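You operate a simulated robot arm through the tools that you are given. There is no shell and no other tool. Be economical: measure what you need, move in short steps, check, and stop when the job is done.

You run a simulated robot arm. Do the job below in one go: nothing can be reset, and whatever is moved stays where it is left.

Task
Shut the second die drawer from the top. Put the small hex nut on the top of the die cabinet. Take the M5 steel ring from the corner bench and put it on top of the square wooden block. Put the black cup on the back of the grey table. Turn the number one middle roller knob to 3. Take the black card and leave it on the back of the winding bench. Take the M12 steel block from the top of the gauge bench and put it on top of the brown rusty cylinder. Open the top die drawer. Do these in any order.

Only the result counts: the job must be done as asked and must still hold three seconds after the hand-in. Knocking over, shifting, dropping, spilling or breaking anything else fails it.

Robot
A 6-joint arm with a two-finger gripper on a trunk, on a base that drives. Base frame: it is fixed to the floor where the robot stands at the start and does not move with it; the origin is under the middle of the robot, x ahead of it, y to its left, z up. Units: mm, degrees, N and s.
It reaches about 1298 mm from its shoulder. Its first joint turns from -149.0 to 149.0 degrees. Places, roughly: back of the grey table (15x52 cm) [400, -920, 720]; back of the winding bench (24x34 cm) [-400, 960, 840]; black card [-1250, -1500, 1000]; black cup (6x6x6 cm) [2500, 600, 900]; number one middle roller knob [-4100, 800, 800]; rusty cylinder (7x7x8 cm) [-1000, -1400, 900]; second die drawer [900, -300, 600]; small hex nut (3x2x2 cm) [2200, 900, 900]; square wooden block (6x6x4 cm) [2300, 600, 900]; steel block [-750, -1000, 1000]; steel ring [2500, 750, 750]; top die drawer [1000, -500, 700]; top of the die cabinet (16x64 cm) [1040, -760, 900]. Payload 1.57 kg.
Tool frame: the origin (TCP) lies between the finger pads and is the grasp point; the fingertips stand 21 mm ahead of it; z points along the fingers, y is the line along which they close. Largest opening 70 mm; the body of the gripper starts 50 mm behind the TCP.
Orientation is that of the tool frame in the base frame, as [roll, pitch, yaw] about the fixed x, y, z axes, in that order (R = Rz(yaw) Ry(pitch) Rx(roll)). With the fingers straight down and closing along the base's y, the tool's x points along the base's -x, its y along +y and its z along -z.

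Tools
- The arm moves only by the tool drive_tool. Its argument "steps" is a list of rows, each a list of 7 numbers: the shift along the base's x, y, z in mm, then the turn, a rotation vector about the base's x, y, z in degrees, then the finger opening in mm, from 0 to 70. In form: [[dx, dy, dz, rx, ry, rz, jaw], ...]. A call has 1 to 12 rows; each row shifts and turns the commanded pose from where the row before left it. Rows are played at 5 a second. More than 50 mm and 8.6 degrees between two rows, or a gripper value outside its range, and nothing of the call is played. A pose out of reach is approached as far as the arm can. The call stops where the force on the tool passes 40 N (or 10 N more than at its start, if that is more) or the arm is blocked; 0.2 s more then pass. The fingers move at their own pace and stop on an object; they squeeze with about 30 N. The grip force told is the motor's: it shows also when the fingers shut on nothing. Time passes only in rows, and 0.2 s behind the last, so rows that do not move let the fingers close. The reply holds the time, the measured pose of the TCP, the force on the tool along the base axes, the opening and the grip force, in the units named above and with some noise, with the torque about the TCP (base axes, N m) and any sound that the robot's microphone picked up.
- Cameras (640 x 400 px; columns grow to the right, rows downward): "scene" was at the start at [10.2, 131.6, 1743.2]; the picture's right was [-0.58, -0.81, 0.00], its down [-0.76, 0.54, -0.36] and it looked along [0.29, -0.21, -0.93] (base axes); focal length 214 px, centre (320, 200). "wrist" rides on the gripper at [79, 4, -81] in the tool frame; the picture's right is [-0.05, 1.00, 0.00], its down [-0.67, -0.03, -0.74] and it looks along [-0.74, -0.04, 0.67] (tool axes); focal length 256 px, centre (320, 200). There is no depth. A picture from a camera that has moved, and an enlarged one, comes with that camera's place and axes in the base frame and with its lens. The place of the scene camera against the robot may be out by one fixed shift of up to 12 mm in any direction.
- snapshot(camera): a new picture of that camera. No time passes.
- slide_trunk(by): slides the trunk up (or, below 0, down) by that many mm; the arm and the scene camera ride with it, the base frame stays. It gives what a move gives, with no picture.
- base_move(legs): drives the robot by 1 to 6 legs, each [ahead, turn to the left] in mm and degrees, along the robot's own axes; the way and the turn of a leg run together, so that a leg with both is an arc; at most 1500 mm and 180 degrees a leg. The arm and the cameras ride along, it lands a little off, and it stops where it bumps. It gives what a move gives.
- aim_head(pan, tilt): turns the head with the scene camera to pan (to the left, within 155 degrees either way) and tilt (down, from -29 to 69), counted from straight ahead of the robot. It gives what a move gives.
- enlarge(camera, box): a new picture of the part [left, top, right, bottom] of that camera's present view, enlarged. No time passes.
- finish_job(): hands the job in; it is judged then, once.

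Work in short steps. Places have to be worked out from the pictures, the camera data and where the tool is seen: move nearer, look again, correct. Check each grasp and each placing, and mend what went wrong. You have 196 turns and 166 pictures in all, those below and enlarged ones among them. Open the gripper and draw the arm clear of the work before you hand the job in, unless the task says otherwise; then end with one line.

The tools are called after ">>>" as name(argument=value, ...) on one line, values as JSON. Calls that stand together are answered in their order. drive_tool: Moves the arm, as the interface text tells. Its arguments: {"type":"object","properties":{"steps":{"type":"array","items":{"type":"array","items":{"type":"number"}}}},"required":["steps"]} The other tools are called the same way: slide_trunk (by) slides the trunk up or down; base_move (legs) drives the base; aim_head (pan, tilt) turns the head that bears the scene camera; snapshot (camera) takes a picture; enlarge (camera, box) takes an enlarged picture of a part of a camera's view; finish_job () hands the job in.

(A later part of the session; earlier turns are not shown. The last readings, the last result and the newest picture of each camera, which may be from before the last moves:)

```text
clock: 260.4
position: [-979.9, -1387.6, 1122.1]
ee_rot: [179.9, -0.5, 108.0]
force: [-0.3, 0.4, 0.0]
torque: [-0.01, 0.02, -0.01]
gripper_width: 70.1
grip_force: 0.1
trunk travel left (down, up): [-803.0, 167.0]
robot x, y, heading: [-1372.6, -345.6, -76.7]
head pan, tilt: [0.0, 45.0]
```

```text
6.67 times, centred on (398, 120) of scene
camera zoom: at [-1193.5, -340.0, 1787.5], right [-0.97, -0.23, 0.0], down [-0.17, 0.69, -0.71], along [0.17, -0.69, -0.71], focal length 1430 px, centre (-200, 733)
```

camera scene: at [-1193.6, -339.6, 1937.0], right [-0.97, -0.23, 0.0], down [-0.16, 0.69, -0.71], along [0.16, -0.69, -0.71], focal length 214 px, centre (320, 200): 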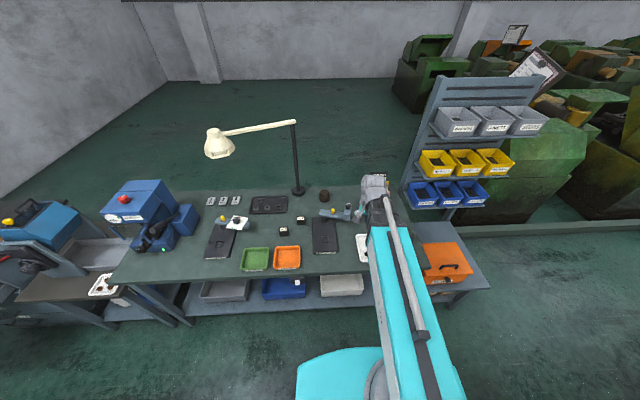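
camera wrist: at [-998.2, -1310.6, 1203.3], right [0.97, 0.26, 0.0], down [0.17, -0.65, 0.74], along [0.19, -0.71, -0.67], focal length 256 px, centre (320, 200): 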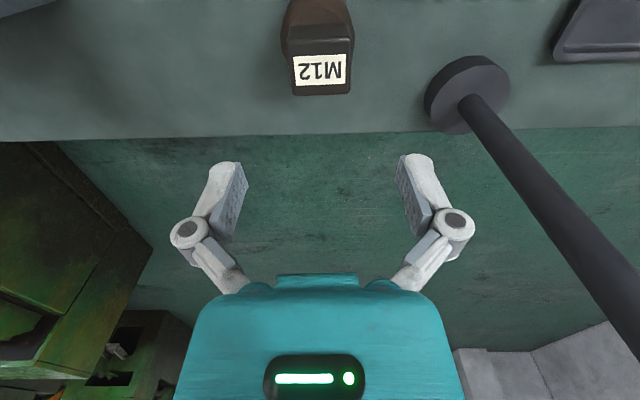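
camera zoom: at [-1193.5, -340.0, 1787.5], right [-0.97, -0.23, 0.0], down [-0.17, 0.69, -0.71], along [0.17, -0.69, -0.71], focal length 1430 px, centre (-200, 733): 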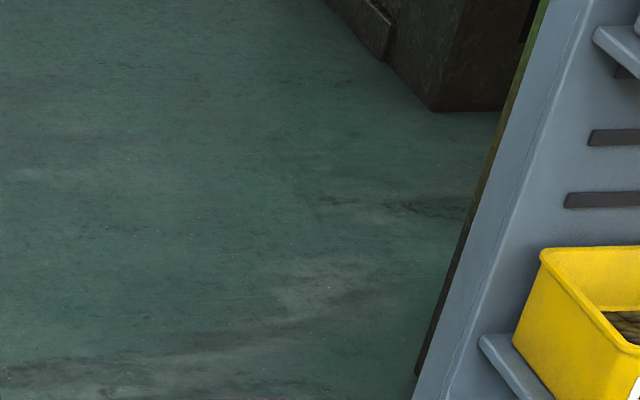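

>>> enlarge(camera="scene", box=[336, 140, 432, 210])

```text
5.71 times, centred on (384, 175) of scene
camera zoom: at [-1193.5, -340.0, 1787.5], right [-0.97, -0.23, 0.0], down [-0.17, 0.69, -0.71], along [0.17, -0.69, -0.71], focal length 1226 px, centre (-46, 343)
```

zoom: 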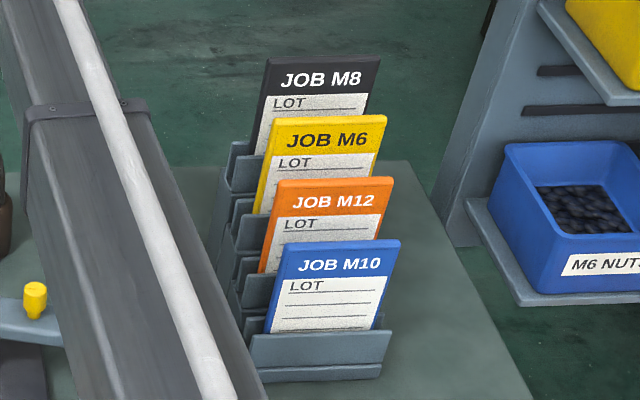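

The black card (JOB M8) is the rearmost in the stepped holder. I go nearer, above and in front, to view it with the wrist camera.

>>> slide_trunk(by=100)

>>> drive_tool(steps=[[-45, 8, 0, 0, 0, 0, 40], [-45, 8, 0, 0, 0, 0, 40], [-45, 8, 0, 0, 0, 0, 40], [-45, 8, 0, 0, 0, 0, 40], [-45, 8, 0, 0, 0, 0, 40], [-45, 8, 0, 0, 0, 0, 40]])

>>> snapshot(camera="wrist")

```text
clock: 261.7
position: [-980.8, -1387.9, 1221.1]
ee_rot: [179.9, -0.4, 108.0]
force: [-0.4, 1.0, 0.6]
torque: [-0.03, 0.02, 0.01]
gripper_width: 69.8
grip_force: 0.0
trunk travel left (down, up): [-903.0, 67.0]
robot x, y, heading: [-1375.7, -348.3, -76.5]
head pan, tilt: [0.0, 45.0]
```

```text
clock: 263.1
position: [-1250.0, -1337.8, 1222.8]
ee_rot: [179.9, -0.5, 108.0]
force: [-1.3, 0.3, -1.0]
torque: [0.01, -0.03, 0.02]
gripper_width: 40.0
grip_force: 0.1
trunk travel left (down, up): [-903.0, 67.0]
robot x, y, heading: [-1377.7, -352.5, -76.4]
head pan, tilt: [0.0, 45.0]
```

```text
67 pictures are left
camera wrist: at [-1269.2, -1260.3, 1303.7], right [0.97, 0.26, 0.0], down [0.17, -0.65, 0.74], along [0.19, -0.71, -0.67], focal length 256 px, centre (320, 200)
```

wrist: 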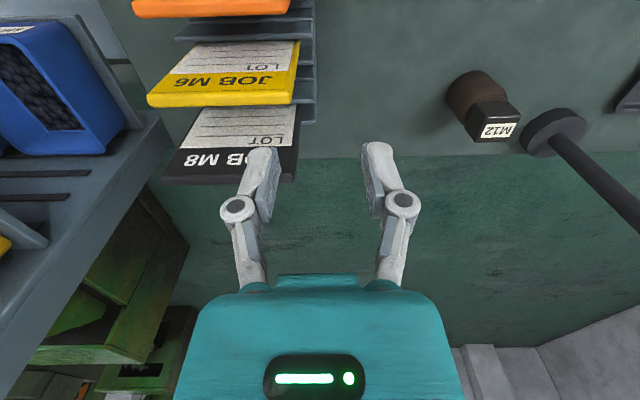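

I take a second view 60 mm lower to triangulate the card's top edge.

>>> slide_trunk(by=-60)

>>> snapshot(camera="wrist")

```text
clock: 264.1
position: [-1250.0, -1336.3, 1162.3]
ee_rot: [179.9, -0.3, 108.0]
force: [0.1, -0.4, 0.5]
torque: [-0.05, -0.01, 0.02]
gripper_width: 39.7
grip_force: 0.0
trunk travel left (down, up): [-843.0, 127.0]
robot x, y, heading: [-1378.0, -351.5, -76.6]
head pan, tilt: [0.0, 45.0]
```

```text
66 pictures are left
camera wrist: at [-1268.3, -1260.6, 1243.6], right [0.97, 0.26, 0.0], down [0.17, -0.65, 0.74], along [0.19, -0.72, -0.67], focal length 256 px, centre (320, 200)
```

wrist: 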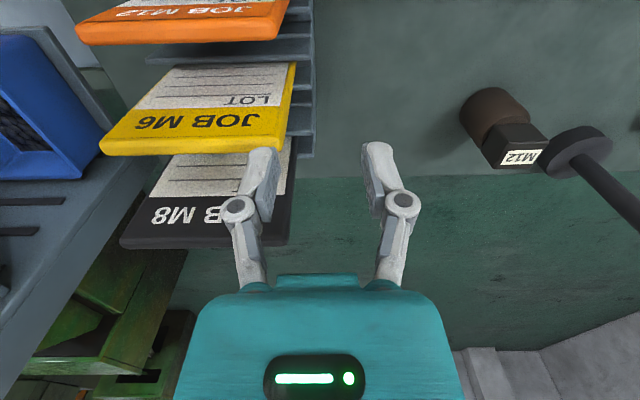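

The card's top edge runs from (-1358,-1435) to (-1250,-1406) at z≈1150. I raise, turn the jaws to close across it, and move over its middle.

>>> slide_trunk(by=75)

>>> drive_tool(steps=[[0, 0, 0, 0, 0, -8.3, 40], [0, 0, 0, 0, 0, -8.3, 40], [0, 0, 0, 0, 0, -8.3, 40], [0, 0, 0, 0, 0, -8.3, 40], [0, 0, 0, 0, 0, -8.3, 40], [-9, -14, 0, 0, 0, -8.3, 40], [-9, -14, 0, 0, 0, -8.3, 40], [-9, -14, 0, 0, 0, -8.3, 40], [-9, -14, 0, 0, 0, -8.3, 40], [-9, -14, 0, 0, 0, -8.3, 40], [-9, -14, 0, 0, 0, -8.0, 40]])

>>> snapshot(camera="wrist")

```text
clock: 265.2
position: [-1249.4, -1338.3, 1235.9]
ee_rot: [179.9, -0.4, 107.9]
force: [0.3, -1.2, 0.4]
torque: [-0.01, 0.0, -0.03]
gripper_width: 39.9
grip_force: 0.0
trunk travel left (down, up): [-918.0, 52.0]
robot x, y, heading: [-1374.7, -346.5, -76.7]
head pan, tilt: [0.0, 45.0]
```

```text
clock: 267.6
position: [-1305.8, -1423.5, 1237.2]
ee_rot: [-180.0, -0.4, 16.8]
force: [0.2, 0.9, 1.4]
torque: [-0.01, 0.0, 0.0]
gripper_width: 39.9
grip_force: 0.0
trunk travel left (down, up): [-918.0, 52.0]
robot x, y, heading: [-1373.6, -347.3, -76.6]
head pan, tilt: [0.0, 45.0]
```

```text
65 pictures are left
camera wrist: at [-1226.2, -1404.5, 1318.3], right [0.24, -0.97, 0.0], down [-0.65, -0.16, 0.74], along [-0.72, -0.18, -0.67], focal length 256 px, centre (320, 200)
```

wrist: 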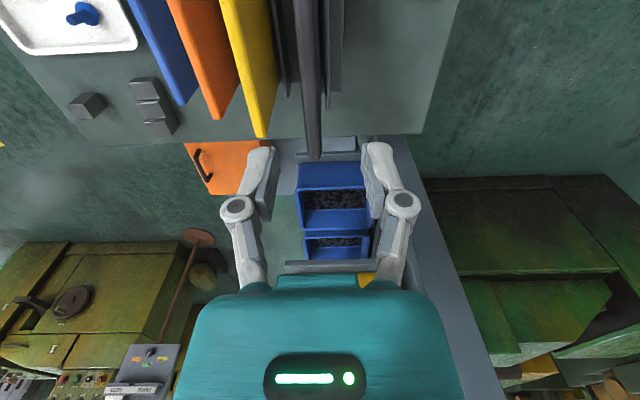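

>>> enlarge(camera="wrist", box=[240, 0, 400, 200])

```text
2.00 times, centred on (320, 100) of wrist
camera zoom: at [-1226.2, -1404.5, 1318.3], right [0.24, -0.97, 0.0], down [-0.65, -0.16, 0.74], along [-0.72, -0.18, -0.67], focal length 512 px, centre (320, 400)
```

zoom: 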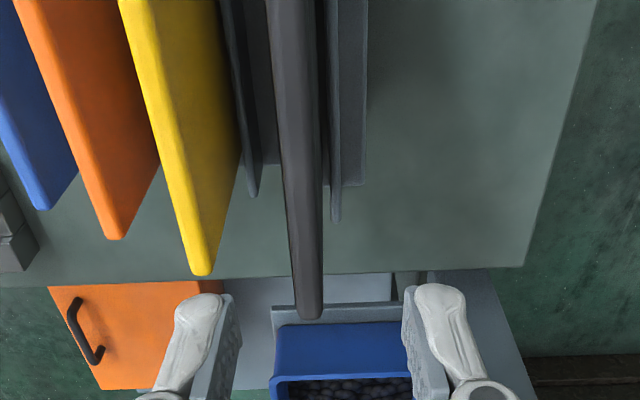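

The card edge is parallel to the jaws' faces and about 8 mm nearer the robot than the TCP. I shift, set the jaws to 32, and lower in two stages.

>>> drive_tool(steps=[[-2.4, 7.3, 0, 0, 0, 0, 32], [0, 0, 0, 0, 0, 0, 32]])

>>> slide_trunk(by=-60)

>>> enlarge(camera="wrist", box=[240, 50, 400, 250])

```text
clock: 268.2
position: [-1307.1, -1415.2, 1236.7]
ee_rot: [-179.9, -0.3, 16.9]
force: [1.2, -0.2, -0.1]
torque: [0.04, 0.0, -0.04]
gripper_width: 31.9
grip_force: 0.0
trunk travel left (down, up): [-918.0, 52.0]
robot x, y, heading: [-1380.3, -348.0, -76.4]
head pan, tilt: [0.0, 45.0]
```

```text
clock: 269.2
position: [-1308.1, -1415.2, 1176.5]
ee_rot: [179.9, -0.4, 17.0]
force: [-0.2, 0.3, -0.2]
torque: [-0.01, 0.0, 0.0]
gripper_width: 32.0
grip_force: 0.1
trunk travel left (down, up): [-858.0, 112.0]
robot x, y, heading: [-1373.1, -349.2, -76.4]
head pan, tilt: [0.0, 45.0]
```

```text
2.00 times, centred on (320, 150) of wrist
camera zoom: at [-1228.6, -1395.2, 1258.6], right [0.24, -0.97, 0.0], down [-0.65, -0.16, 0.74], along [-0.72, -0.18, -0.67], focal length 512 px, centre (320, 300)
```

zoom: 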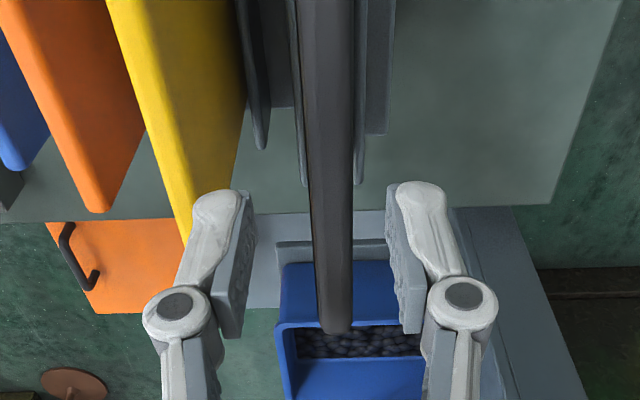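

Well centred. I nudge 2 mm and lower 42, then close gently.

>>> drive_tool(steps=[[0.6, -2, 0, 0, 0, 0, 32]])

>>> slide_trunk(by=-42)

>>> snapshot(camera="wrist")

```text
clock: 269.6
position: [-1305.2, -1416.6, 1178.2]
ee_rot: [-179.9, -0.4, 16.9]
force: [-0.6, -0.6, -0.3]
torque: [-0.02, -0.01, -0.01]
gripper_width: 32.0
grip_force: 0.1
trunk travel left (down, up): [-858.0, 112.0]
robot x, y, heading: [-1377.7, -346.4, -76.5]
head pan, tilt: [0.0, 45.0]
```

```text
clock: 270.5
position: [-1306.5, -1417.1, 1136.6]
ee_rot: [179.9, -0.4, 16.9]
force: [0.1, -0.3, 0.2]
torque: [0.0, -0.02, -0.02]
gripper_width: 31.8
grip_force: 0.1
trunk travel left (down, up): [-816.0, 154.0]
robot x, y, heading: [-1375.4, -346.1, -76.5]
head pan, tilt: [0.0, 45.0]
```

```text
62 pictures are left
camera wrist: at [-1228.0, -1397.3, 1216.6], right [0.24, -0.97, 0.0], down [-0.65, -0.16, 0.74], along [-0.72, -0.18, -0.67], focal length 256 px, centre (320, 200)
```

wrist: 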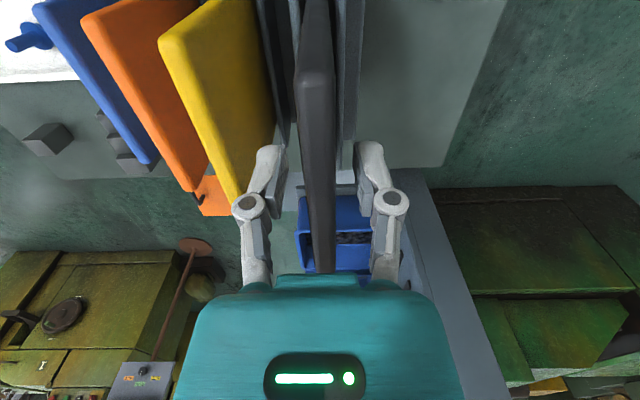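

The card is between the pads, clear of the yellow one. Closing.

>>> drive_tool(steps=[[0, 0, 0, 0, 0, 0, 24], [0, 0, 0, 0, 0, 0, 16], [0, 0, 0, 0, 0, 0, 8], [0, 0, 0, 0, 0, 0, 2], [0, 0, 0, 0, 0, 0, 2]])

>>> slide_trunk(by=20)

>>> snapshot(camera="wrist")

```text
clock: 271.7
position: [-1307.0, -1417.5, 1135.1]
ee_rot: [-180.0, -0.4, 17.0]
force: [-1.0, 0.3, -0.4]
torque: [-0.03, 0.03, -0.01]
gripper_width: 10.2
grip_force: 30.1
trunk travel left (down, up): [-816.0, 154.0]
robot x, y, heading: [-1376.5, -347.4, -76.7]
head pan, tilt: [0.0, 45.0]
```

```text
clock: 272.3
position: [-1306.4, -1417.5, 1154.4]
ee_rot: [-180.0, -0.5, 17.0]
force: [0.2, -0.3, -0.6]
torque: [0.01, 0.0, -0.02]
gripper_width: 10.1
grip_force: 30.6
trunk travel left (down, up): [-836.0, 134.0]
robot x, y, heading: [-1375.8, -344.9, -76.3]
head pan, tilt: [0.0, 45.0]
```

```text
61 pictures are left
camera wrist: at [-1227.9, -1397.8, 1236.2], right [0.24, -0.97, 0.0], down [-0.65, -0.16, 0.74], along [-0.72, -0.18, -0.67], focal length 256 px, centre (320, 200)
```

wrist: 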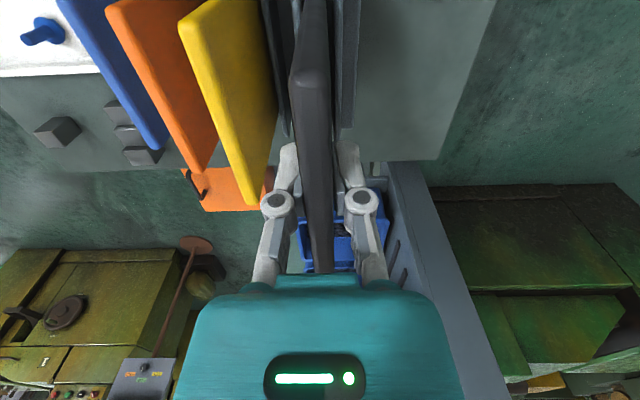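

The card is coming out straight. I lift it 130 mm further and look at it.

>>> slide_trunk(by=130)

>>> enlarge(camera="scene", box=[310, 130, 438, 210])

>>> snapshot(camera="wrist")

```text
clock: 273.9
position: [-1306.5, -1415.9, 1284.9]
ee_rot: [-180.0, -0.4, 16.9]
force: [0.3, -0.3, -1.5]
torque: [-0.03, 0.01, 0.0]
gripper_width: 10.1
grip_force: 29.8
trunk travel left (down, up): [-966.0, 4.0]
robot x, y, heading: [-1373.4, -349.4, -76.7]
head pan, tilt: [0.0, 45.0]
```

```text
5.00 times, centred on (374, 170) of scene
camera zoom: at [-1193.6, -340.3, 1950.5], right [-0.97, -0.23, 0.0], down [-0.17, 0.69, -0.71], along [0.17, -0.69, -0.71], focal length 1072 px, centre (50, 350)
```

zoom: 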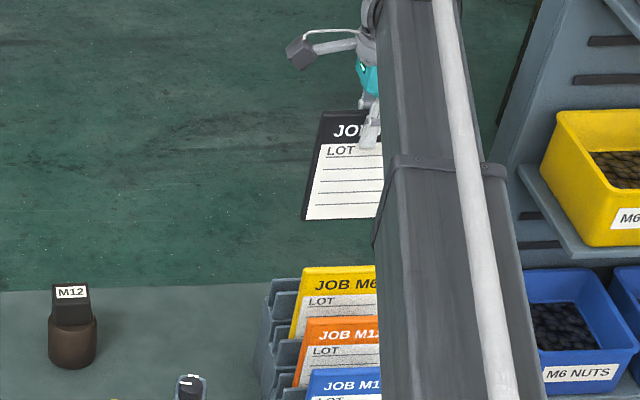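

```text
59 pictures are left
camera wrist: at [-1227.9, -1397.8, 1366.2], right [0.24, -0.97, 0.0], down [-0.65, -0.16, 0.74], along [-0.72, -0.18, -0.67], focal length 256 px, centre (320, 200)
```

wrist: 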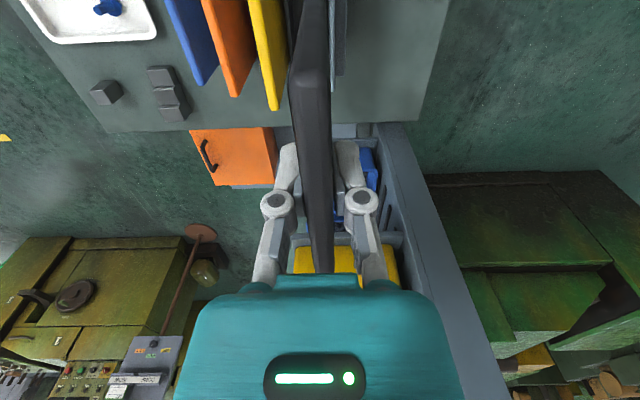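

The black card is out and hanging free. I move it sideways clear of the other cards, then retract and look at the winding bench.

>>> drive_tool(steps=[[46, 15, 0, 0, 0, 0, 2], [46, 15, 0, 0, 0, 0, 2], [46, 15, 0, 0, 0, 0, 2], [-5, 48, 0, 0, 0, 0, 2], [-5, 48, 0, 0, 0, 0, 2], [-5, 48, 0, 0, 0, 0, 2], [-5, 48, 0, 0, 0, 0, 2], [-5, 48, 0, 0, 0, 0, 2], [-5, 48, 0, 0, 0, 0, 2], [-5, 48, 0, 0, 0, 0, 2], [-5, 48, 0, 0, 0, 0, 2], [-5, 48, 0, 0, 0, 0, 2]])

>>> base_move(legs=[[0, 105.3], [1350, 0], [0, 79.5]])

>>> snapshot(camera="scene")

>>> snapshot(camera="wrist")

```text
clock: 276.5
position: [-1215.0, -936.9, 1285.4]
ee_rot: [179.9, -0.4, 17.0]
force: [0.4, 0.2, -1.5]
torque: [0.03, -0.02, 0.03]
gripper_width: 10.1
grip_force: 30.0
out of reach, approached as far as the arm can: row 7
trunk travel left (down, up): [-966.0, 4.0]
robot x, y, heading: [-1377.7, -347.2, -76.5]
head pan, tilt: [0.0, 45.0]
```

```text
clock: 296.5
position: [-390.8, 881.8, 1286.4]
ee_rot: [179.9, -0.4, -158.3]
force: [-0.1, 0.0, -1.2]
torque: [0.02, 0.03, -0.02]
gripper_width: 10.3
grip_force: 29.7
trunk travel left (down, up): [-966.0, 4.0]
robot x, y, heading: [-156.5, 309.6, 107.9]
head pan, tilt: [0.0, 45.0]
```

```text
58 pictures are left
camera scene: at [-320.7, 300.2, 1950.6], right [0.95, 0.31, 0.0], down [0.22, -0.67, -0.71], along [-0.22, 0.67, -0.71], focal length 214 px, centre (320, 200)
```

scene: 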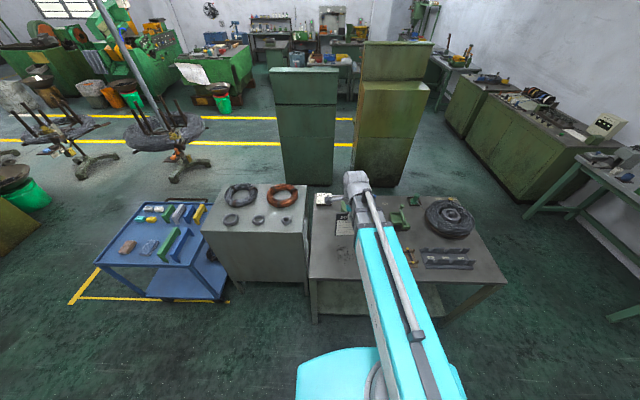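

```text
57 pictures are left
camera wrist: at [-464.8, 857.7, 1366.8], right [-0.32, 0.95, 0.0], down [0.64, 0.22, 0.74], along [0.7, 0.24, -0.67], focal length 256 px, centre (320, 200)
```

wrist: 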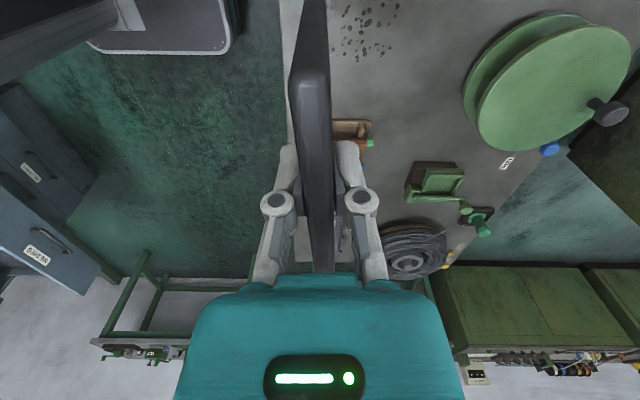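

>>> enlarge(camera="scene", box=[296, 170, 424, 290])

>>> enlarge(camera="wrist", box=[320, 0, 420, 70])

```text
3.33 times, centred on (360, 230) of scene
camera zoom: at [-320.7, 300.2, 1950.6], right [0.95, 0.31, 0.0], down [0.22, -0.67, -0.71], along [-0.22, 0.67, -0.71], focal length 715 px, centre (187, 100)
```

zoom: 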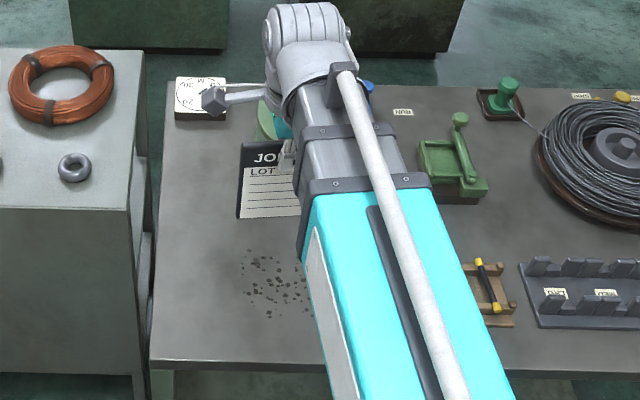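

```text
5.71 times, centred on (370, 35) of wrist
camera zoom: at [-464.8, 857.7, 1366.8], right [-0.32, 0.95, 0.0], down [0.64, 0.22, 0.74], along [0.7, 0.24, -0.67], focal length 1463 px, centre (34, 1143)
```

zoom: 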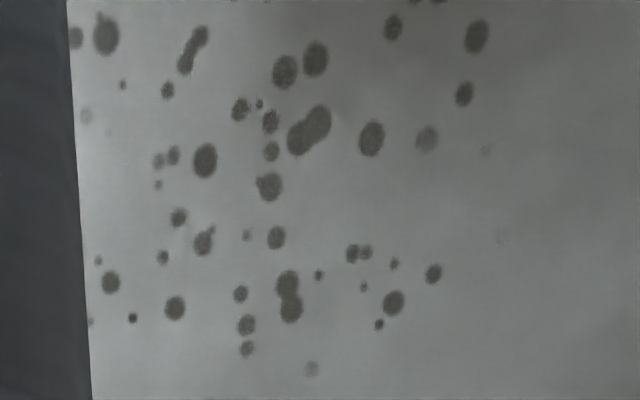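

The spots are only stains on the bench top. I tip the card outward about 72° (fingers pointing away from the robot) while still high.

>>> drive_tool(steps=[[1, 3, 0, 7.43, 2.96, 0, 2], [1, 3, 0, 7.43, 2.96, 0, 2], [1, 3, 0, 7.43, 2.96, 0, 2], [1, 3, 0, 7.43, 2.96, 0, 2], [1, 3, 0, 7.43, 2.96, 0, 2], [1, 3, 0, 7.43, 2.96, 0, 2], [1, 3, 0, 7.43, 2.96, 0, 2], [1, 3, 0, 7.43, 2.96, 0, 2], [1, 3, 0, 7.43, 2.96, 0, 2]])

>>> snapshot(camera="wrist")

>>> snapshot(camera="scene")

```text
clock: 298.5
position: [-412.7, 983.4, 1414.0]
ee_rot: [108.1, 0.0, -157.9]
force: [-1.0, -0.3, -0.4]
torque: [-0.03, -0.01, 0.01]
gripper_width: 10.3
grip_force: 30.1
out of reach, approached as far as the arm can: row 2, 3, 4, 5, 6, 7, 8, 9
trunk travel left (down, up): [-966.0, 4.0]
robot x, y, heading: [-157.4, 316.1, 108.0]
head pan, tilt: [0.0, 45.0]
```

```text
54 pictures are left
camera wrist: at [-455.4, 883.3, 1442.5], right [-0.07, 0.31, 0.95], down [0.89, -0.42, 0.2], along [0.45, 0.86, -0.24], focal length 256 px, centre (320, 200)
```

wrist: 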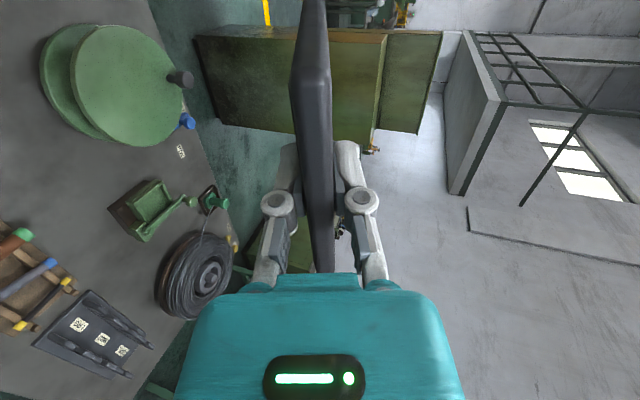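

```text
53 pictures are left
camera scene: at [-321.1, 300.5, 1950.5], right [0.95, 0.31, 0.0], down [0.22, -0.67, -0.71], along [-0.22, 0.67, -0.71], focal length 214 px, centre (320, 200)
```

scene: 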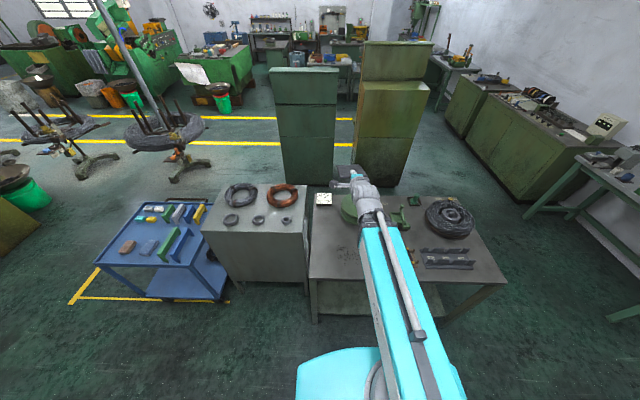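

The arm is at its shortest. I back the robot 120 mm, then trim the TCP to (-382,908).

>>> base_move(legs=[[-120, 0]])

>>> slide_trunk(by=-300)

```text
clock: 299.9
position: [-373.9, 863.8, 1414.8]
ee_rot: [107.9, 0.1, -157.9]
force: [0.1, -0.5, -0.8]
torque: [-0.04, -0.06, 0.01]
gripper_width: 10.2
grip_force: 30.1
trunk travel left (down, up): [-966.0, 4.0]
robot x, y, heading: [-117.7, 199.9, 108.2]
head pan, tilt: [0.0, 45.0]
```

```text
clock: 302.9
position: [-374.9, 865.3, 1113.0]
ee_rot: [108.1, 0.0, -157.9]
force: [0.3, 0.0, -0.3]
torque: [-0.03, -0.03, 0.0]
gripper_width: 10.6
grip_force: 30.2
trunk travel left (down, up): [-666.0, 304.0]
robot x, y, heading: [-114.2, 193.5, 108.1]
head pan, tilt: [0.0, 45.0]
```

>>> drive_tool(steps=[[-5, 21, 0, 0, 0, 0, 2], [-6, 22, 0, 0, 0, 0, 2]])

>>> slide_trunk(by=-170)

>>> snapshot(camera="wrist")

>>> enlarge(camera="scene", box=[296, 90, 424, 210])

```text
clock: 303.5
position: [-385.8, 908.2, 1112.6]
ee_rot: [108.2, 0.0, -157.8]
force: [0.0, 0.8, -1.2]
torque: [0.0, -0.02, 0.04]
gripper_width: 10.1
grip_force: 29.8
trunk travel left (down, up): [-666.0, 304.0]
robot x, y, heading: [-118.2, 196.2, 108.2]
head pan, tilt: [0.0, 45.0]
```

```text
clock: 305.4
position: [-386.1, 907.9, 944.0]
ee_rot: [108.2, -0.1, -157.9]
force: [-0.5, 0.2, -0.6]
torque: [-0.05, 0.0, -0.02]
gripper_width: 10.4
grip_force: 30.0
trunk travel left (down, up): [-496.0, 474.0]
robot x, y, heading: [-116.9, 197.1, 107.9]
head pan, tilt: [0.0, 45.0]
```

```text
52 pictures are left
camera wrist: at [-428.1, 808.3, 972.4], right [-0.07, 0.31, 0.95], down [0.89, -0.41, 0.2], along [0.45, 0.86, -0.25], focal length 256 px, centre (320, 200)
```

wrist: 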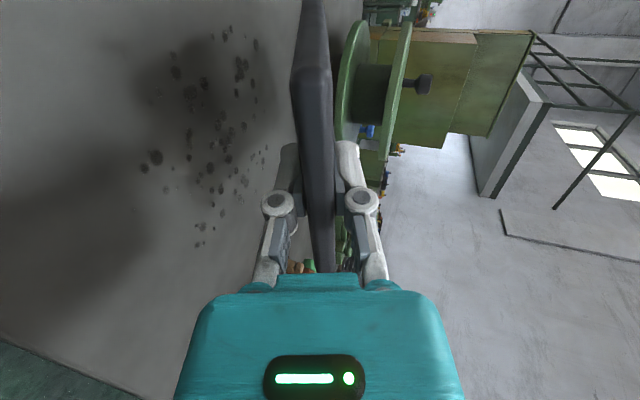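

```text
3.33 times, centred on (360, 150) of scene
camera zoom: at [-282.8, 183.0, 1480.6], right [0.95, 0.31, 0.0], down [0.22, -0.67, -0.71], along [-0.22, 0.67, -0.71], focal length 715 px, centre (187, 367)
```

zoom: 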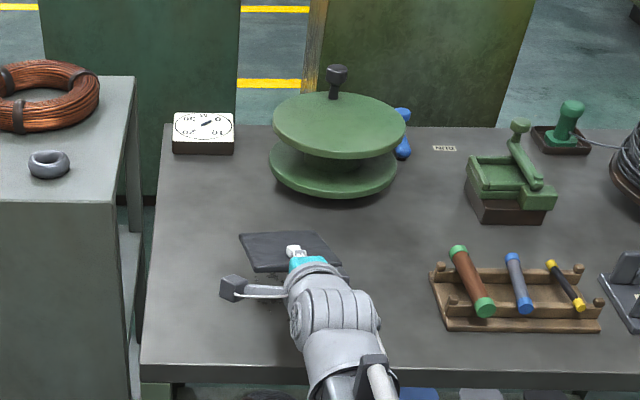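

The card is over free bench. I lower toward contact of its far edge (expected TCP z≈885).

>>> slide_trunk(by=-44)

>>> snapshot(camera="wrist")

>>> enlarge(camera="scene", box=[320, 100, 416, 190])

```text
clock: 306.3
position: [-385.3, 907.3, 897.7]
ee_rot: [108.2, -0.1, -157.8]
force: [0.2, 0.2, -1.2]
torque: [-0.01, 0.0, -0.01]
gripper_width: 9.9
grip_force: 29.7
trunk travel left (down, up): [-452.0, 518.0]
robot x, y, heading: [-118.1, 198.2, 108.2]
head pan, tilt: [0.0, 45.0]
```

```text
50 pictures are left
camera wrist: at [-428.1, 808.3, 928.3], right [-0.07, 0.31, 0.95], down [0.89, -0.41, 0.2], along [0.45, 0.86, -0.25], focal length 256 px, centre (320, 200)
```

wrist: 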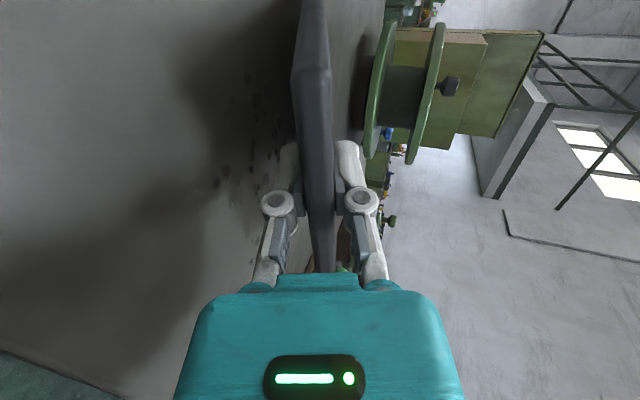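

```text
4.44 times, centred on (368, 145) of scene
camera zoom: at [-282.8, 183.0, 1436.5], right [0.95, 0.31, 0.0], down [0.22, -0.67, -0.71], along [-0.22, 0.67, -0.71], focal length 953 px, centre (107, 444)
```

zoom: 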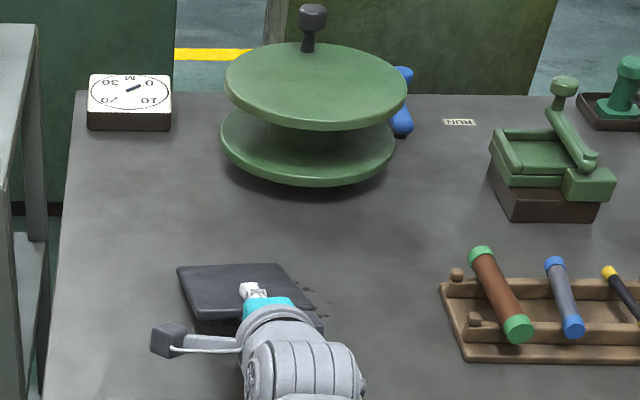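

>>> slide_trunk(by=-8)

>>> slide_trunk(by=-4)

>>> slide_trunk(by=-4)

```text
clock: 306.9
position: [-385.9, 906.2, 891.7]
ee_rot: [107.9, 0.0, -158.0]
force: [0.7, -2.4, 6.0]
torque: [0.59, 0.31, 0.0]
gripper_width: 10.2
grip_force: 29.3
trunk travel left (down, up): [-444.0, 526.0]
robot x, y, heading: [-117.6, 196.0, 108.1]
head pan, tilt: [0.0, 45.0]
```

```text
clock: 307.4
position: [-384.7, 907.6, 887.7]
ee_rot: [107.9, 0.1, -157.9]
force: [0.6, -2.9, 8.9]
torque: [1.07, 0.42, 0.01]
gripper_width: 11.3
grip_force: 29.9
trunk travel left (down, up): [-440.0, 530.0]
robot x, y, heading: [-115.0, 195.7, 108.2]
head pan, tilt: [0.0, 45.0]
```

```text
clock: 307.9
position: [-383.7, 906.0, 884.4]
ee_rot: [108.1, 0.1, -157.8]
force: [0.6, -3.3, 9.1]
torque: [1.05, 0.46, -0.03]
gripper_width: 12.5
grip_force: 30.1
trunk travel left (down, up): [-436.0, 534.0]
robot x, y, heading: [-118.4, 197.8, 108.2]
head pan, tilt: [0.0, 45.0]
```

The far edge is resting on the bench. I open slightly and withdraw by backing the base.

>>> drive_tool(steps=[[0, 0, 0, 0, 0, 0, 16], [0, 0, 0, 0, 0, 0, 20], [0, 0, 0, 0, 0, 0, 24], [0, 0, 0, 0, 0, 0, 24]])

>>> snapshot(camera="wrist")

>>> base_move(legs=[[-130, 0]])

>>> snapshot(camera="wrist")

>>> snapshot(camera="scene")

```text
clock: 308.9
position: [-384.2, 907.6, 883.1]
ee_rot: [108.3, 0.0, -157.9]
force: [0.1, 0.6, -0.5]
torque: [0.02, 0.0, -0.01]
gripper_width: 24.3
grip_force: 0.4
trunk travel left (down, up): [-436.0, 534.0]
robot x, y, heading: [-118.4, 198.7, 108.2]
head pan, tilt: [0.0, 45.0]
```

```text
48 pictures are left
camera wrist: at [-428.1, 808.3, 912.3], right [-0.07, 0.31, 0.95], down [0.89, -0.41, 0.2], along [0.45, 0.86, -0.25], focal length 256 px, centre (320, 200)
```

wrist: 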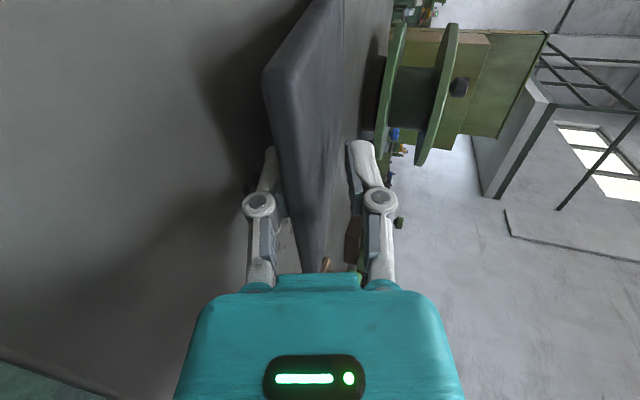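

```text
clock: 310.3
position: [-346.6, 787.8, 882.7]
ee_rot: [108.2, 0.0, -157.9]
force: [0.0, 0.6, 0.3]
torque: [0.01, 0.0, 0.01]
gripper_width: 23.9
grip_force: 0.0
trunk travel left (down, up): [-436.0, 534.0]
robot x, y, heading: [-79.4, 76.7, 107.7]
head pan, tilt: [0.0, 45.0]
```

```text
47 pictures are left
camera wrist: at [-388.9, 688.6, 912.2], right [-0.07, 0.31, 0.95], down [0.89, -0.41, 0.2], along [0.46, 0.86, -0.25], focal length 256 px, centre (320, 200)
```

wrist: 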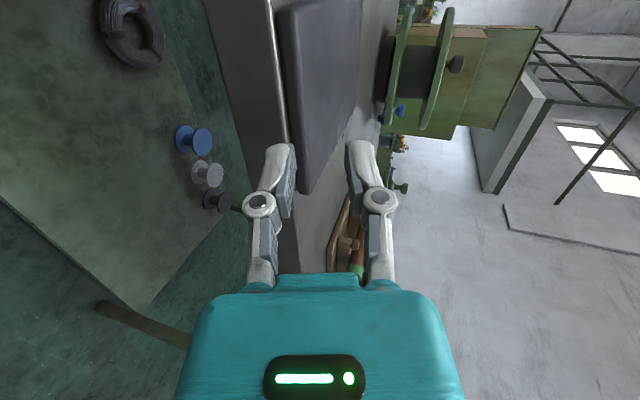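

```text
46 pictures are left
camera scene: at [-243.8, 63.3, 1420.5], right [0.95, 0.31, 0.0], down [0.22, -0.67, -0.71], along [-0.22, 0.67, -0.71], focal length 214 px, centre (320, 200)
```

scene: 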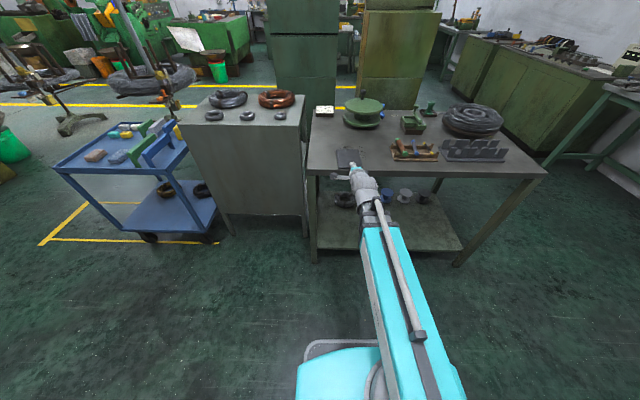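

The card lies on the bench; I check where, after raising the trunk.

>>> slide_trunk(by=400)

>>> enlarge(camera="scene", box=[280, 130, 440, 230])

```text
clock: 314.2
position: [-346.1, 787.6, 1283.3]
ee_rot: [108.2, -0.1, -157.9]
force: [-0.3, 0.3, -0.7]
torque: [0.01, 0.0, -0.03]
gripper_width: 24.0
grip_force: 0.0
trunk travel left (down, up): [-836.0, 134.0]
robot x, y, heading: [-78.7, 77.8, 107.9]
head pan, tilt: [0.0, 45.0]
```

```text
4.00 times, centred on (360, 180) of scene
camera zoom: at [-243.8, 63.2, 1820.5], right [0.95, 0.31, 0.0], down [0.22, -0.67, -0.71], along [-0.22, 0.67, -0.71], focal length 858 px, centre (160, 280)
```

zoom: 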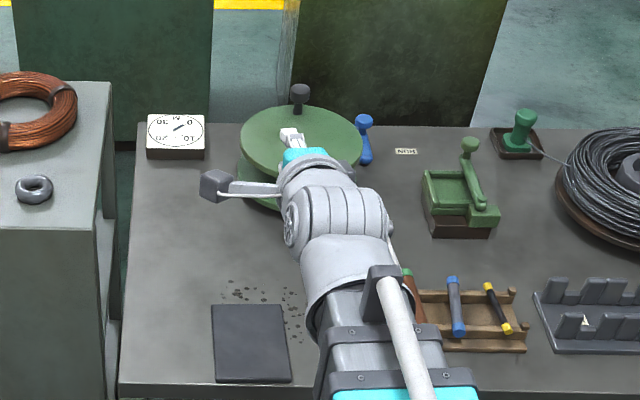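

The card lies flat but slid to within ~15 mm of the edge. I will push it about 60 mm further in: fingers down, jaws spread along its near edge for a steady push.

>>> drive_tool(steps=[[0, 0, 0, -7.43, -2.96, 0, 24], [0, 0, 0, -7.43, -2.96, 0, 24], [0, 0, 0, -7.43, -2.96, 0, 24], [0, 0, 0, -7.43, -2.96, 0, 24], [0, 0, 0, -7.43, -2.96, 0, 24], [0, 0, 0, -7.43, -2.96, 0, 24], [0, 0, 0, -7.43, -2.96, 0, 24], [0, 0, 0, -7.43, -2.96, 0, 24], [0, 0, 0, -7.43, -2.96, 0, 24]])

>>> drive_tool(steps=[[0, 0, 0, 0, 0, 7.9, 60], [0, 0, 0, 0, 0, 7.9, 60], [0, 0, 0, 0, 0, 7.9, 60], [0, 0, 0, 0, 0, 7.9, 60], [0, 0, 0, 0, 0, 7.9, 60], [0, 0, 0, 0, 0, 7.9, 60], [0, 0, 0, 0, 0, 7.9, 60], [0, 0, 0, 0, 0, 7.9, 60], [0, 0, 0, 0, 0, 7.9, 60], [0, 0, 0, 0, 0, 7.9, 60], [0, 0, 0, 0, 0, 7.9, 60]])

>>> snapshot(camera="wrist")

```text
clock: 316.2
position: [-347.0, 788.7, 1155.2]
ee_rot: [-179.7, -0.5, -158.1]
force: [-0.2, 0.5, 0.0]
torque: [-0.01, -0.01, 0.0]
gripper_width: 23.9
grip_force: 0.1
out of reach, approached as far as the arm can: row 1, 2, 3, 4, 5, 6, 7, 8
trunk travel left (down, up): [-836.0, 134.0]
robot x, y, heading: [-78.4, 78.3, 107.9]
head pan, tilt: [0.0, 45.0]
```

```text
clock: 318.6
position: [-344.8, 788.4, 1155.3]
ee_rot: [-179.9, -0.5, -71.1]
force: [-0.2, 0.0, 0.6]
torque: [0.01, -0.02, -0.03]
gripper_width: 60.0
grip_force: 0.1
trunk travel left (down, up): [-836.0, 134.0]
robot x, y, heading: [-79.3, 74.3, 108.1]
head pan, tilt: [0.0, 45.0]
```

```text
44 pictures are left
camera wrist: at [-321.8, 712.4, 1236.6], right [-0.96, -0.27, 0.0], down [-0.19, 0.65, 0.74], along [-0.2, 0.71, -0.67], focal length 256 px, centre (320, 200)
```

wrist: 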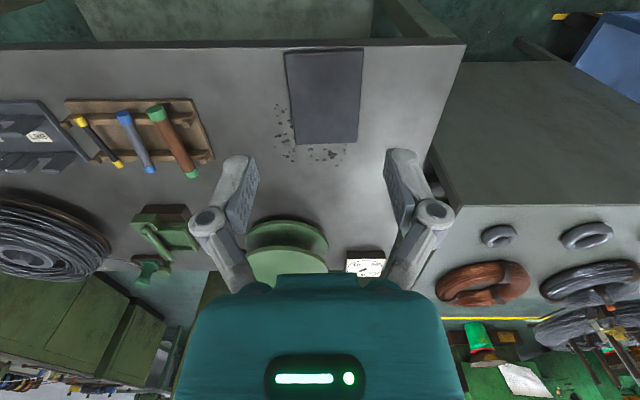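

Card near edge is at d≈-900. I move the fingers just in front of the bench edge and lower part way to measure heights.

>>> drive_tool(steps=[[-1, 7, 0, 0, 0, 0, 60], [0, 0, 0, 0, 0, 0, 60]])

>>> slide_trunk(by=-230)

>>> snapshot(camera="wrist")

```text
clock: 319.2
position: [-346.6, 795.0, 1155.6]
ee_rot: [-179.9, -0.3, -71.2]
force: [0.2, -0.4, -0.3]
torque: [0.0, -0.02, 0.02]
gripper_width: 60.0
grip_force: 0.0
trunk travel left (down, up): [-836.0, 134.0]
robot x, y, heading: [-79.4, 76.8, 107.8]
head pan, tilt: [0.0, 45.0]
```

```text
clock: 321.6
position: [-345.1, 795.6, 925.9]
ee_rot: [-180.0, -0.3, -71.3]
force: [0.1, 0.0, -0.1]
torque: [0.02, 0.02, 0.01]
gripper_width: 59.9
grip_force: 0.1
trunk travel left (down, up): [-606.0, 364.0]
robot x, y, heading: [-76.2, 77.1, 107.9]
head pan, tilt: [0.0, 45.0]
```

```text
43 pictures are left
camera wrist: at [-322.6, 719.8, 1006.6], right [-0.96, -0.27, 0.0], down [-0.18, 0.65, 0.74], along [-0.2, 0.71, -0.67], focal length 256 px, centre (320, 200)
```

wrist: 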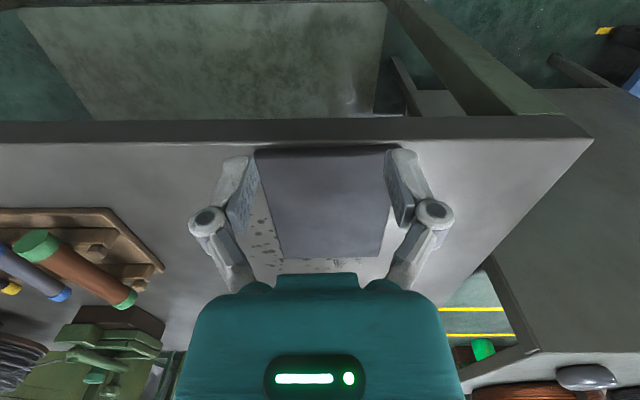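

Card top ≈855, bench ≈845. I lower so the tips are at ≈850 and push slowly.

>>> slide_trunk(by=-55)

>>> drive_tool(steps=[[-3.2, 9.5, 0, 0, 0, 0, 60], [-3.2, 9.5, 0, 0, 0, 0, 60], [-3.2, 9.5, 0, 0, 0, 0, 60], [-3.2, 9.5, 0, 0, 0, 0, 60], [-3.2, 9.5, 0, 0, 0, 0, 60]])

>>> snapshot(camera="wrist")

```text
clock: 322.5
position: [-345.7, 795.1, 869.3]
ee_rot: [-179.9, -0.3, -71.2]
force: [0.0, 0.4, 0.6]
torque: [0.01, 0.01, -0.01]
gripper_width: 60.0
grip_force: 0.2
trunk travel left (down, up): [-551.0, 419.0]
robot x, y, heading: [-78.5, 78.8, 108.0]
head pan, tilt: [0.0, 45.0]
```

```text
clock: 323.7
position: [-363.1, 841.8, 871.3]
ee_rot: [-179.9, -0.4, -71.2]
force: [-0.6, 0.4, -0.8]
torque: [0.0, -0.03, 0.0]
gripper_width: 59.9
grip_force: 0.0
trunk travel left (down, up): [-551.0, 419.0]
robot x, y, heading: [-80.1, 78.2, 107.9]
head pan, tilt: [0.0, 45.0]
```

```text
42 pictures are left
camera wrist: at [-340.1, 767.0, 951.6], right [-0.96, -0.27, 0.0], down [-0.18, 0.65, 0.74], along [-0.2, 0.71, -0.67], focal length 256 px, centre (320, 200)
```

wrist: 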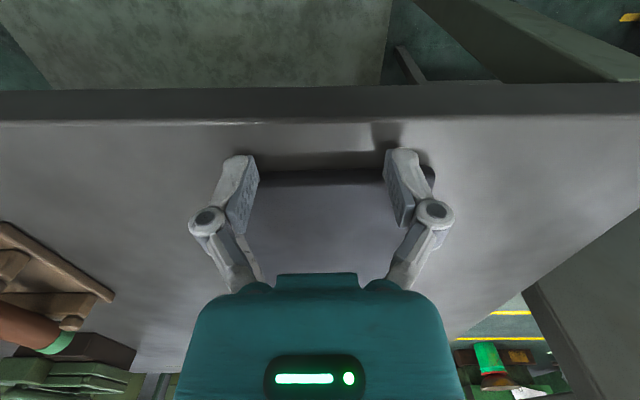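

The card is being pushed squarely. I push 45 mm more.

>>> drive_tool(steps=[[-3.2, 9.5, 0, 0, 0, 0, 60], [-3.2, 9.5, 0, 0, 0, 0, 60], [-3.2, 9.5, 0, 0, 0, 0, 60], [-3.2, 9.5, 0, 0, 0, 0, 60], [-1.6, 4.8, 0, 0, 0, 0, 60], [6.3, -19, 0, 0, 0, 0, 60], [12, -36, 0, 0, 0, 0, 60], [12, -36, 0, 0, 0, 0, 60]])

>>> slide_trunk(by=230)

>>> snapshot(camera="wrist")

```text
clock: 325.5
position: [-344.9, 792.4, 869.5]
ee_rot: [-179.8, -0.3, -71.2]
force: [0.1, 0.4, -0.3]
torque: [-0.05, 0.02, 0.03]
gripper_width: 60.1
grip_force: 0.1
trunk travel left (down, up): [-551.0, 419.0]
robot x, y, heading: [-74.1, 76.3, 107.9]
head pan, tilt: [0.0, 45.0]
```

```text
clock: 328.0
position: [-345.5, 792.0, 1099.5]
ee_rot: [-179.9, -0.4, -71.3]
force: [0.5, -0.4, 0.0]
torque: [-0.02, 0.01, 0.02]
gripper_width: 60.1
grip_force: 0.0
trunk travel left (down, up): [-781.0, 189.0]
robot x, y, heading: [-78.2, 77.7, 107.8]
head pan, tilt: [0.0, 45.0]
```

```text
41 pictures are left
camera wrist: at [-322.2, 717.5, 1181.5], right [-0.96, -0.27, 0.0], down [-0.18, 0.65, 0.74], along [-0.2, 0.71, -0.67], focal length 256 px, centre (320, 200)
```

wrist: 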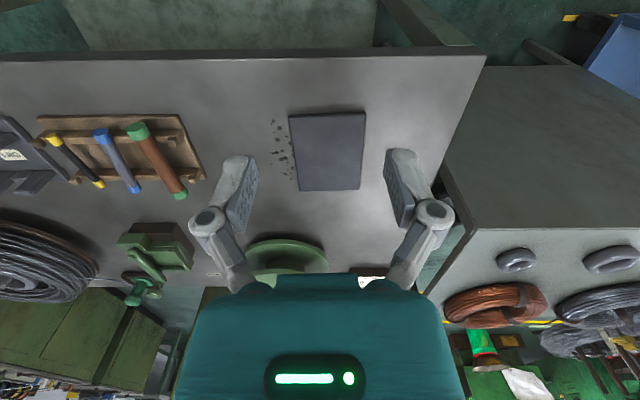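

Card centre is at (-402,953) — right place. Last: the roller knob far behind. I look toward it.

>>> aim_head(pan=62, tilt=18)

>>> snapshot(camera="scene")

>>> enlarge(camera="scene", box=[220, 80, 460, 230])

```text
clock: 329.3
position: [-344.5, 793.0, 1099.9]
ee_rot: [-179.9, -0.4, -71.3]
force: [0.0, 0.6, 0.1]
torque: [0.03, 0.02, -0.01]
gripper_width: 60.1
grip_force: 0.0
trunk travel left (down, up): [-781.0, 189.0]
robot x, y, heading: [-76.8, 80.0, 108.0]
head pan, tilt: [62.0, 18.0]
```

```text
40 pictures are left
camera scene: at [-310.5, 2.1, 1807.4], right [0.17, 0.98, 0.0], down [0.3, -0.05, -0.95], along [-0.94, 0.17, -0.31], focal length 214 px, centre (320, 200)
```

scene: 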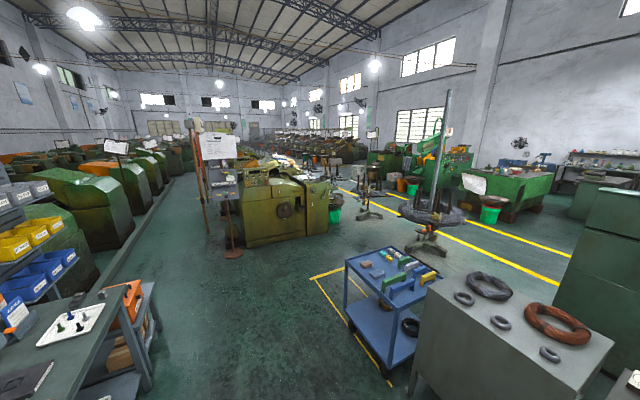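

```text
2.67 times, centred on (340, 155) of scene
camera zoom: at [-310.5, 2.1, 1807.4], right [0.17, 0.98, 0.0], down [0.3, -0.05, -0.95], along [-0.94, 0.17, -0.31], focal length 572 px, centre (267, 320)
```

zoom: 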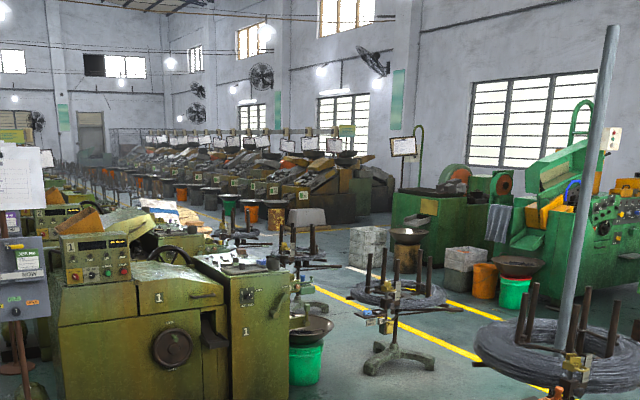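

The machine marked "1" is at x≈-3700. I drive toward it along the free aisle and look again.

>>> base_move(legs=[[0, 72], [1450, 0], [800, 0]])

>>> aim_head(pan=-20, tilt=25)

>>> snapshot(camera="scene")

>>> enlarge(camera="scene", box=[240, 90, 480, 240])

```text
clock: 347.8
position: [-3137.2, 86.3, 1100.1]
ee_rot: [-179.8, -0.4, -0.5]
force: [-0.4, 0.1, -0.4]
torque: [-0.07, -0.02, 0.02]
gripper_width: 60.0
grip_force: 0.1
trunk travel left (down, up): [-781.0, 189.0]
robot x, y, heading: [-2374.3, 103.3, 178.3]
head pan, tilt: [62.0, 18.0]
```

```text
clock: 349.4
position: [-3136.7, 87.3, 1100.7]
ee_rot: [-179.9, -0.4, -0.7]
force: [0.9, 0.4, -0.5]
torque: [0.04, 0.01, 0.0]
gripper_width: 60.1
grip_force: 0.0
trunk travel left (down, up): [-781.0, 189.0]
robot x, y, heading: [-2376.9, 106.0, 178.4]
head pan, tilt: [-20.0, 25.0]
```

```text
38 pictures are left
camera scene: at [-2412.4, -31.0, 1796.1], right [0.37, 0.93, 0.0], down [0.39, -0.16, -0.91], along [-0.84, 0.33, -0.42], focal length 214 px, centre (320, 200)
```

scene: 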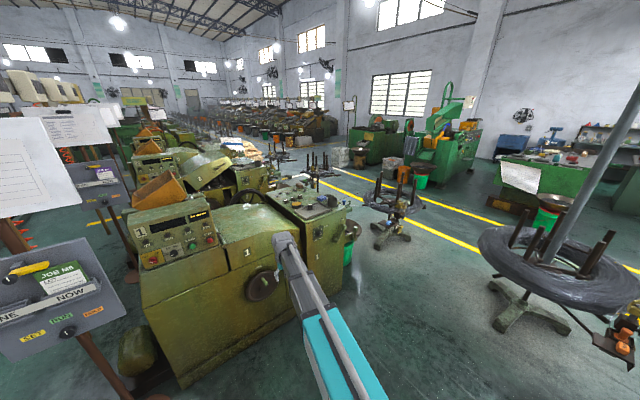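

```text
2.67 times, centred on (360, 165) of scene
camera zoom: at [-2412.4, -31.0, 1796.1], right [0.37, 0.93, 0.0], down [0.39, -0.16, -0.91], along [-0.84, 0.33, -0.42], focal length 572 px, centre (213, 293)
```

zoom: 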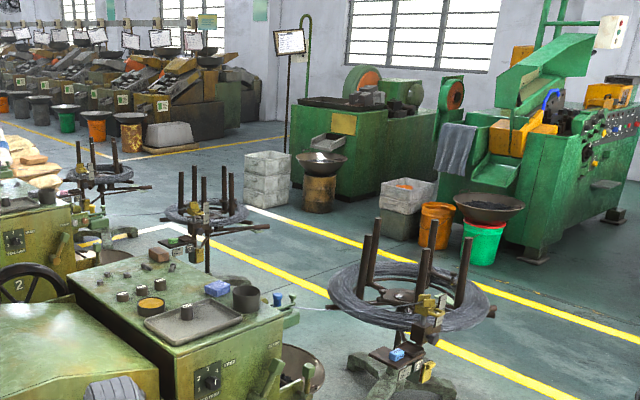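

>>> enlarge(camera="scene", box=[290, 210, 354, 260])

>>> enlarge(camera="scene", box=[210, 170, 354, 260])

```text
8.00 times, centred on (322, 235) of scene
camera zoom: at [-2412.4, -31.0, 1796.1], right [0.37, 0.93, 0.0], down [0.39, -0.16, -0.91], along [-0.84, 0.33, -0.42], focal length 1716 px, centre (304, -80)
```

zoom: 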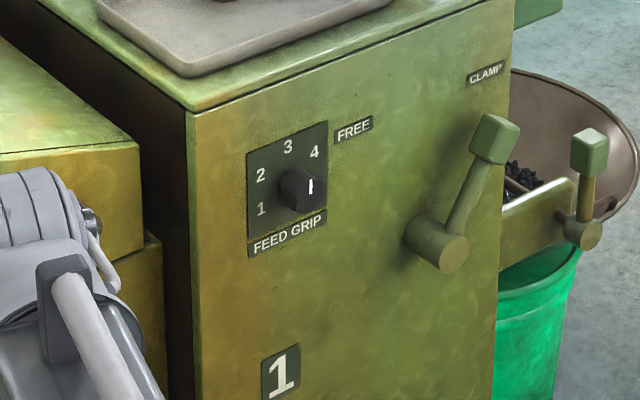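

```text
4.44 times, centred on (282, 215) of scene
camera zoom: at [-2412.4, -31.0, 1796.1], right [0.37, 0.93, 0.0], down [0.39, -0.16, -0.91], along [-0.84, 0.33, -0.42], focal length 953 px, centre (489, 133)
```

zoom: 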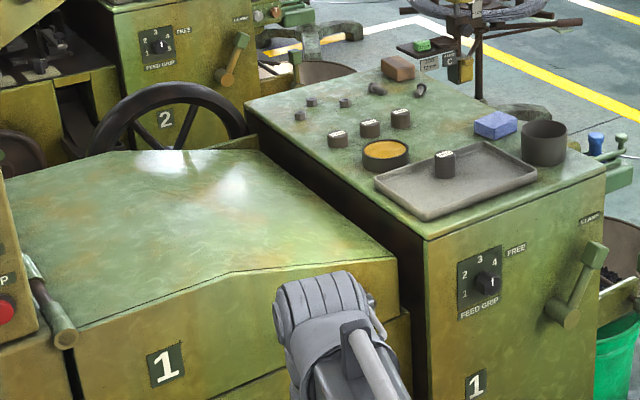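

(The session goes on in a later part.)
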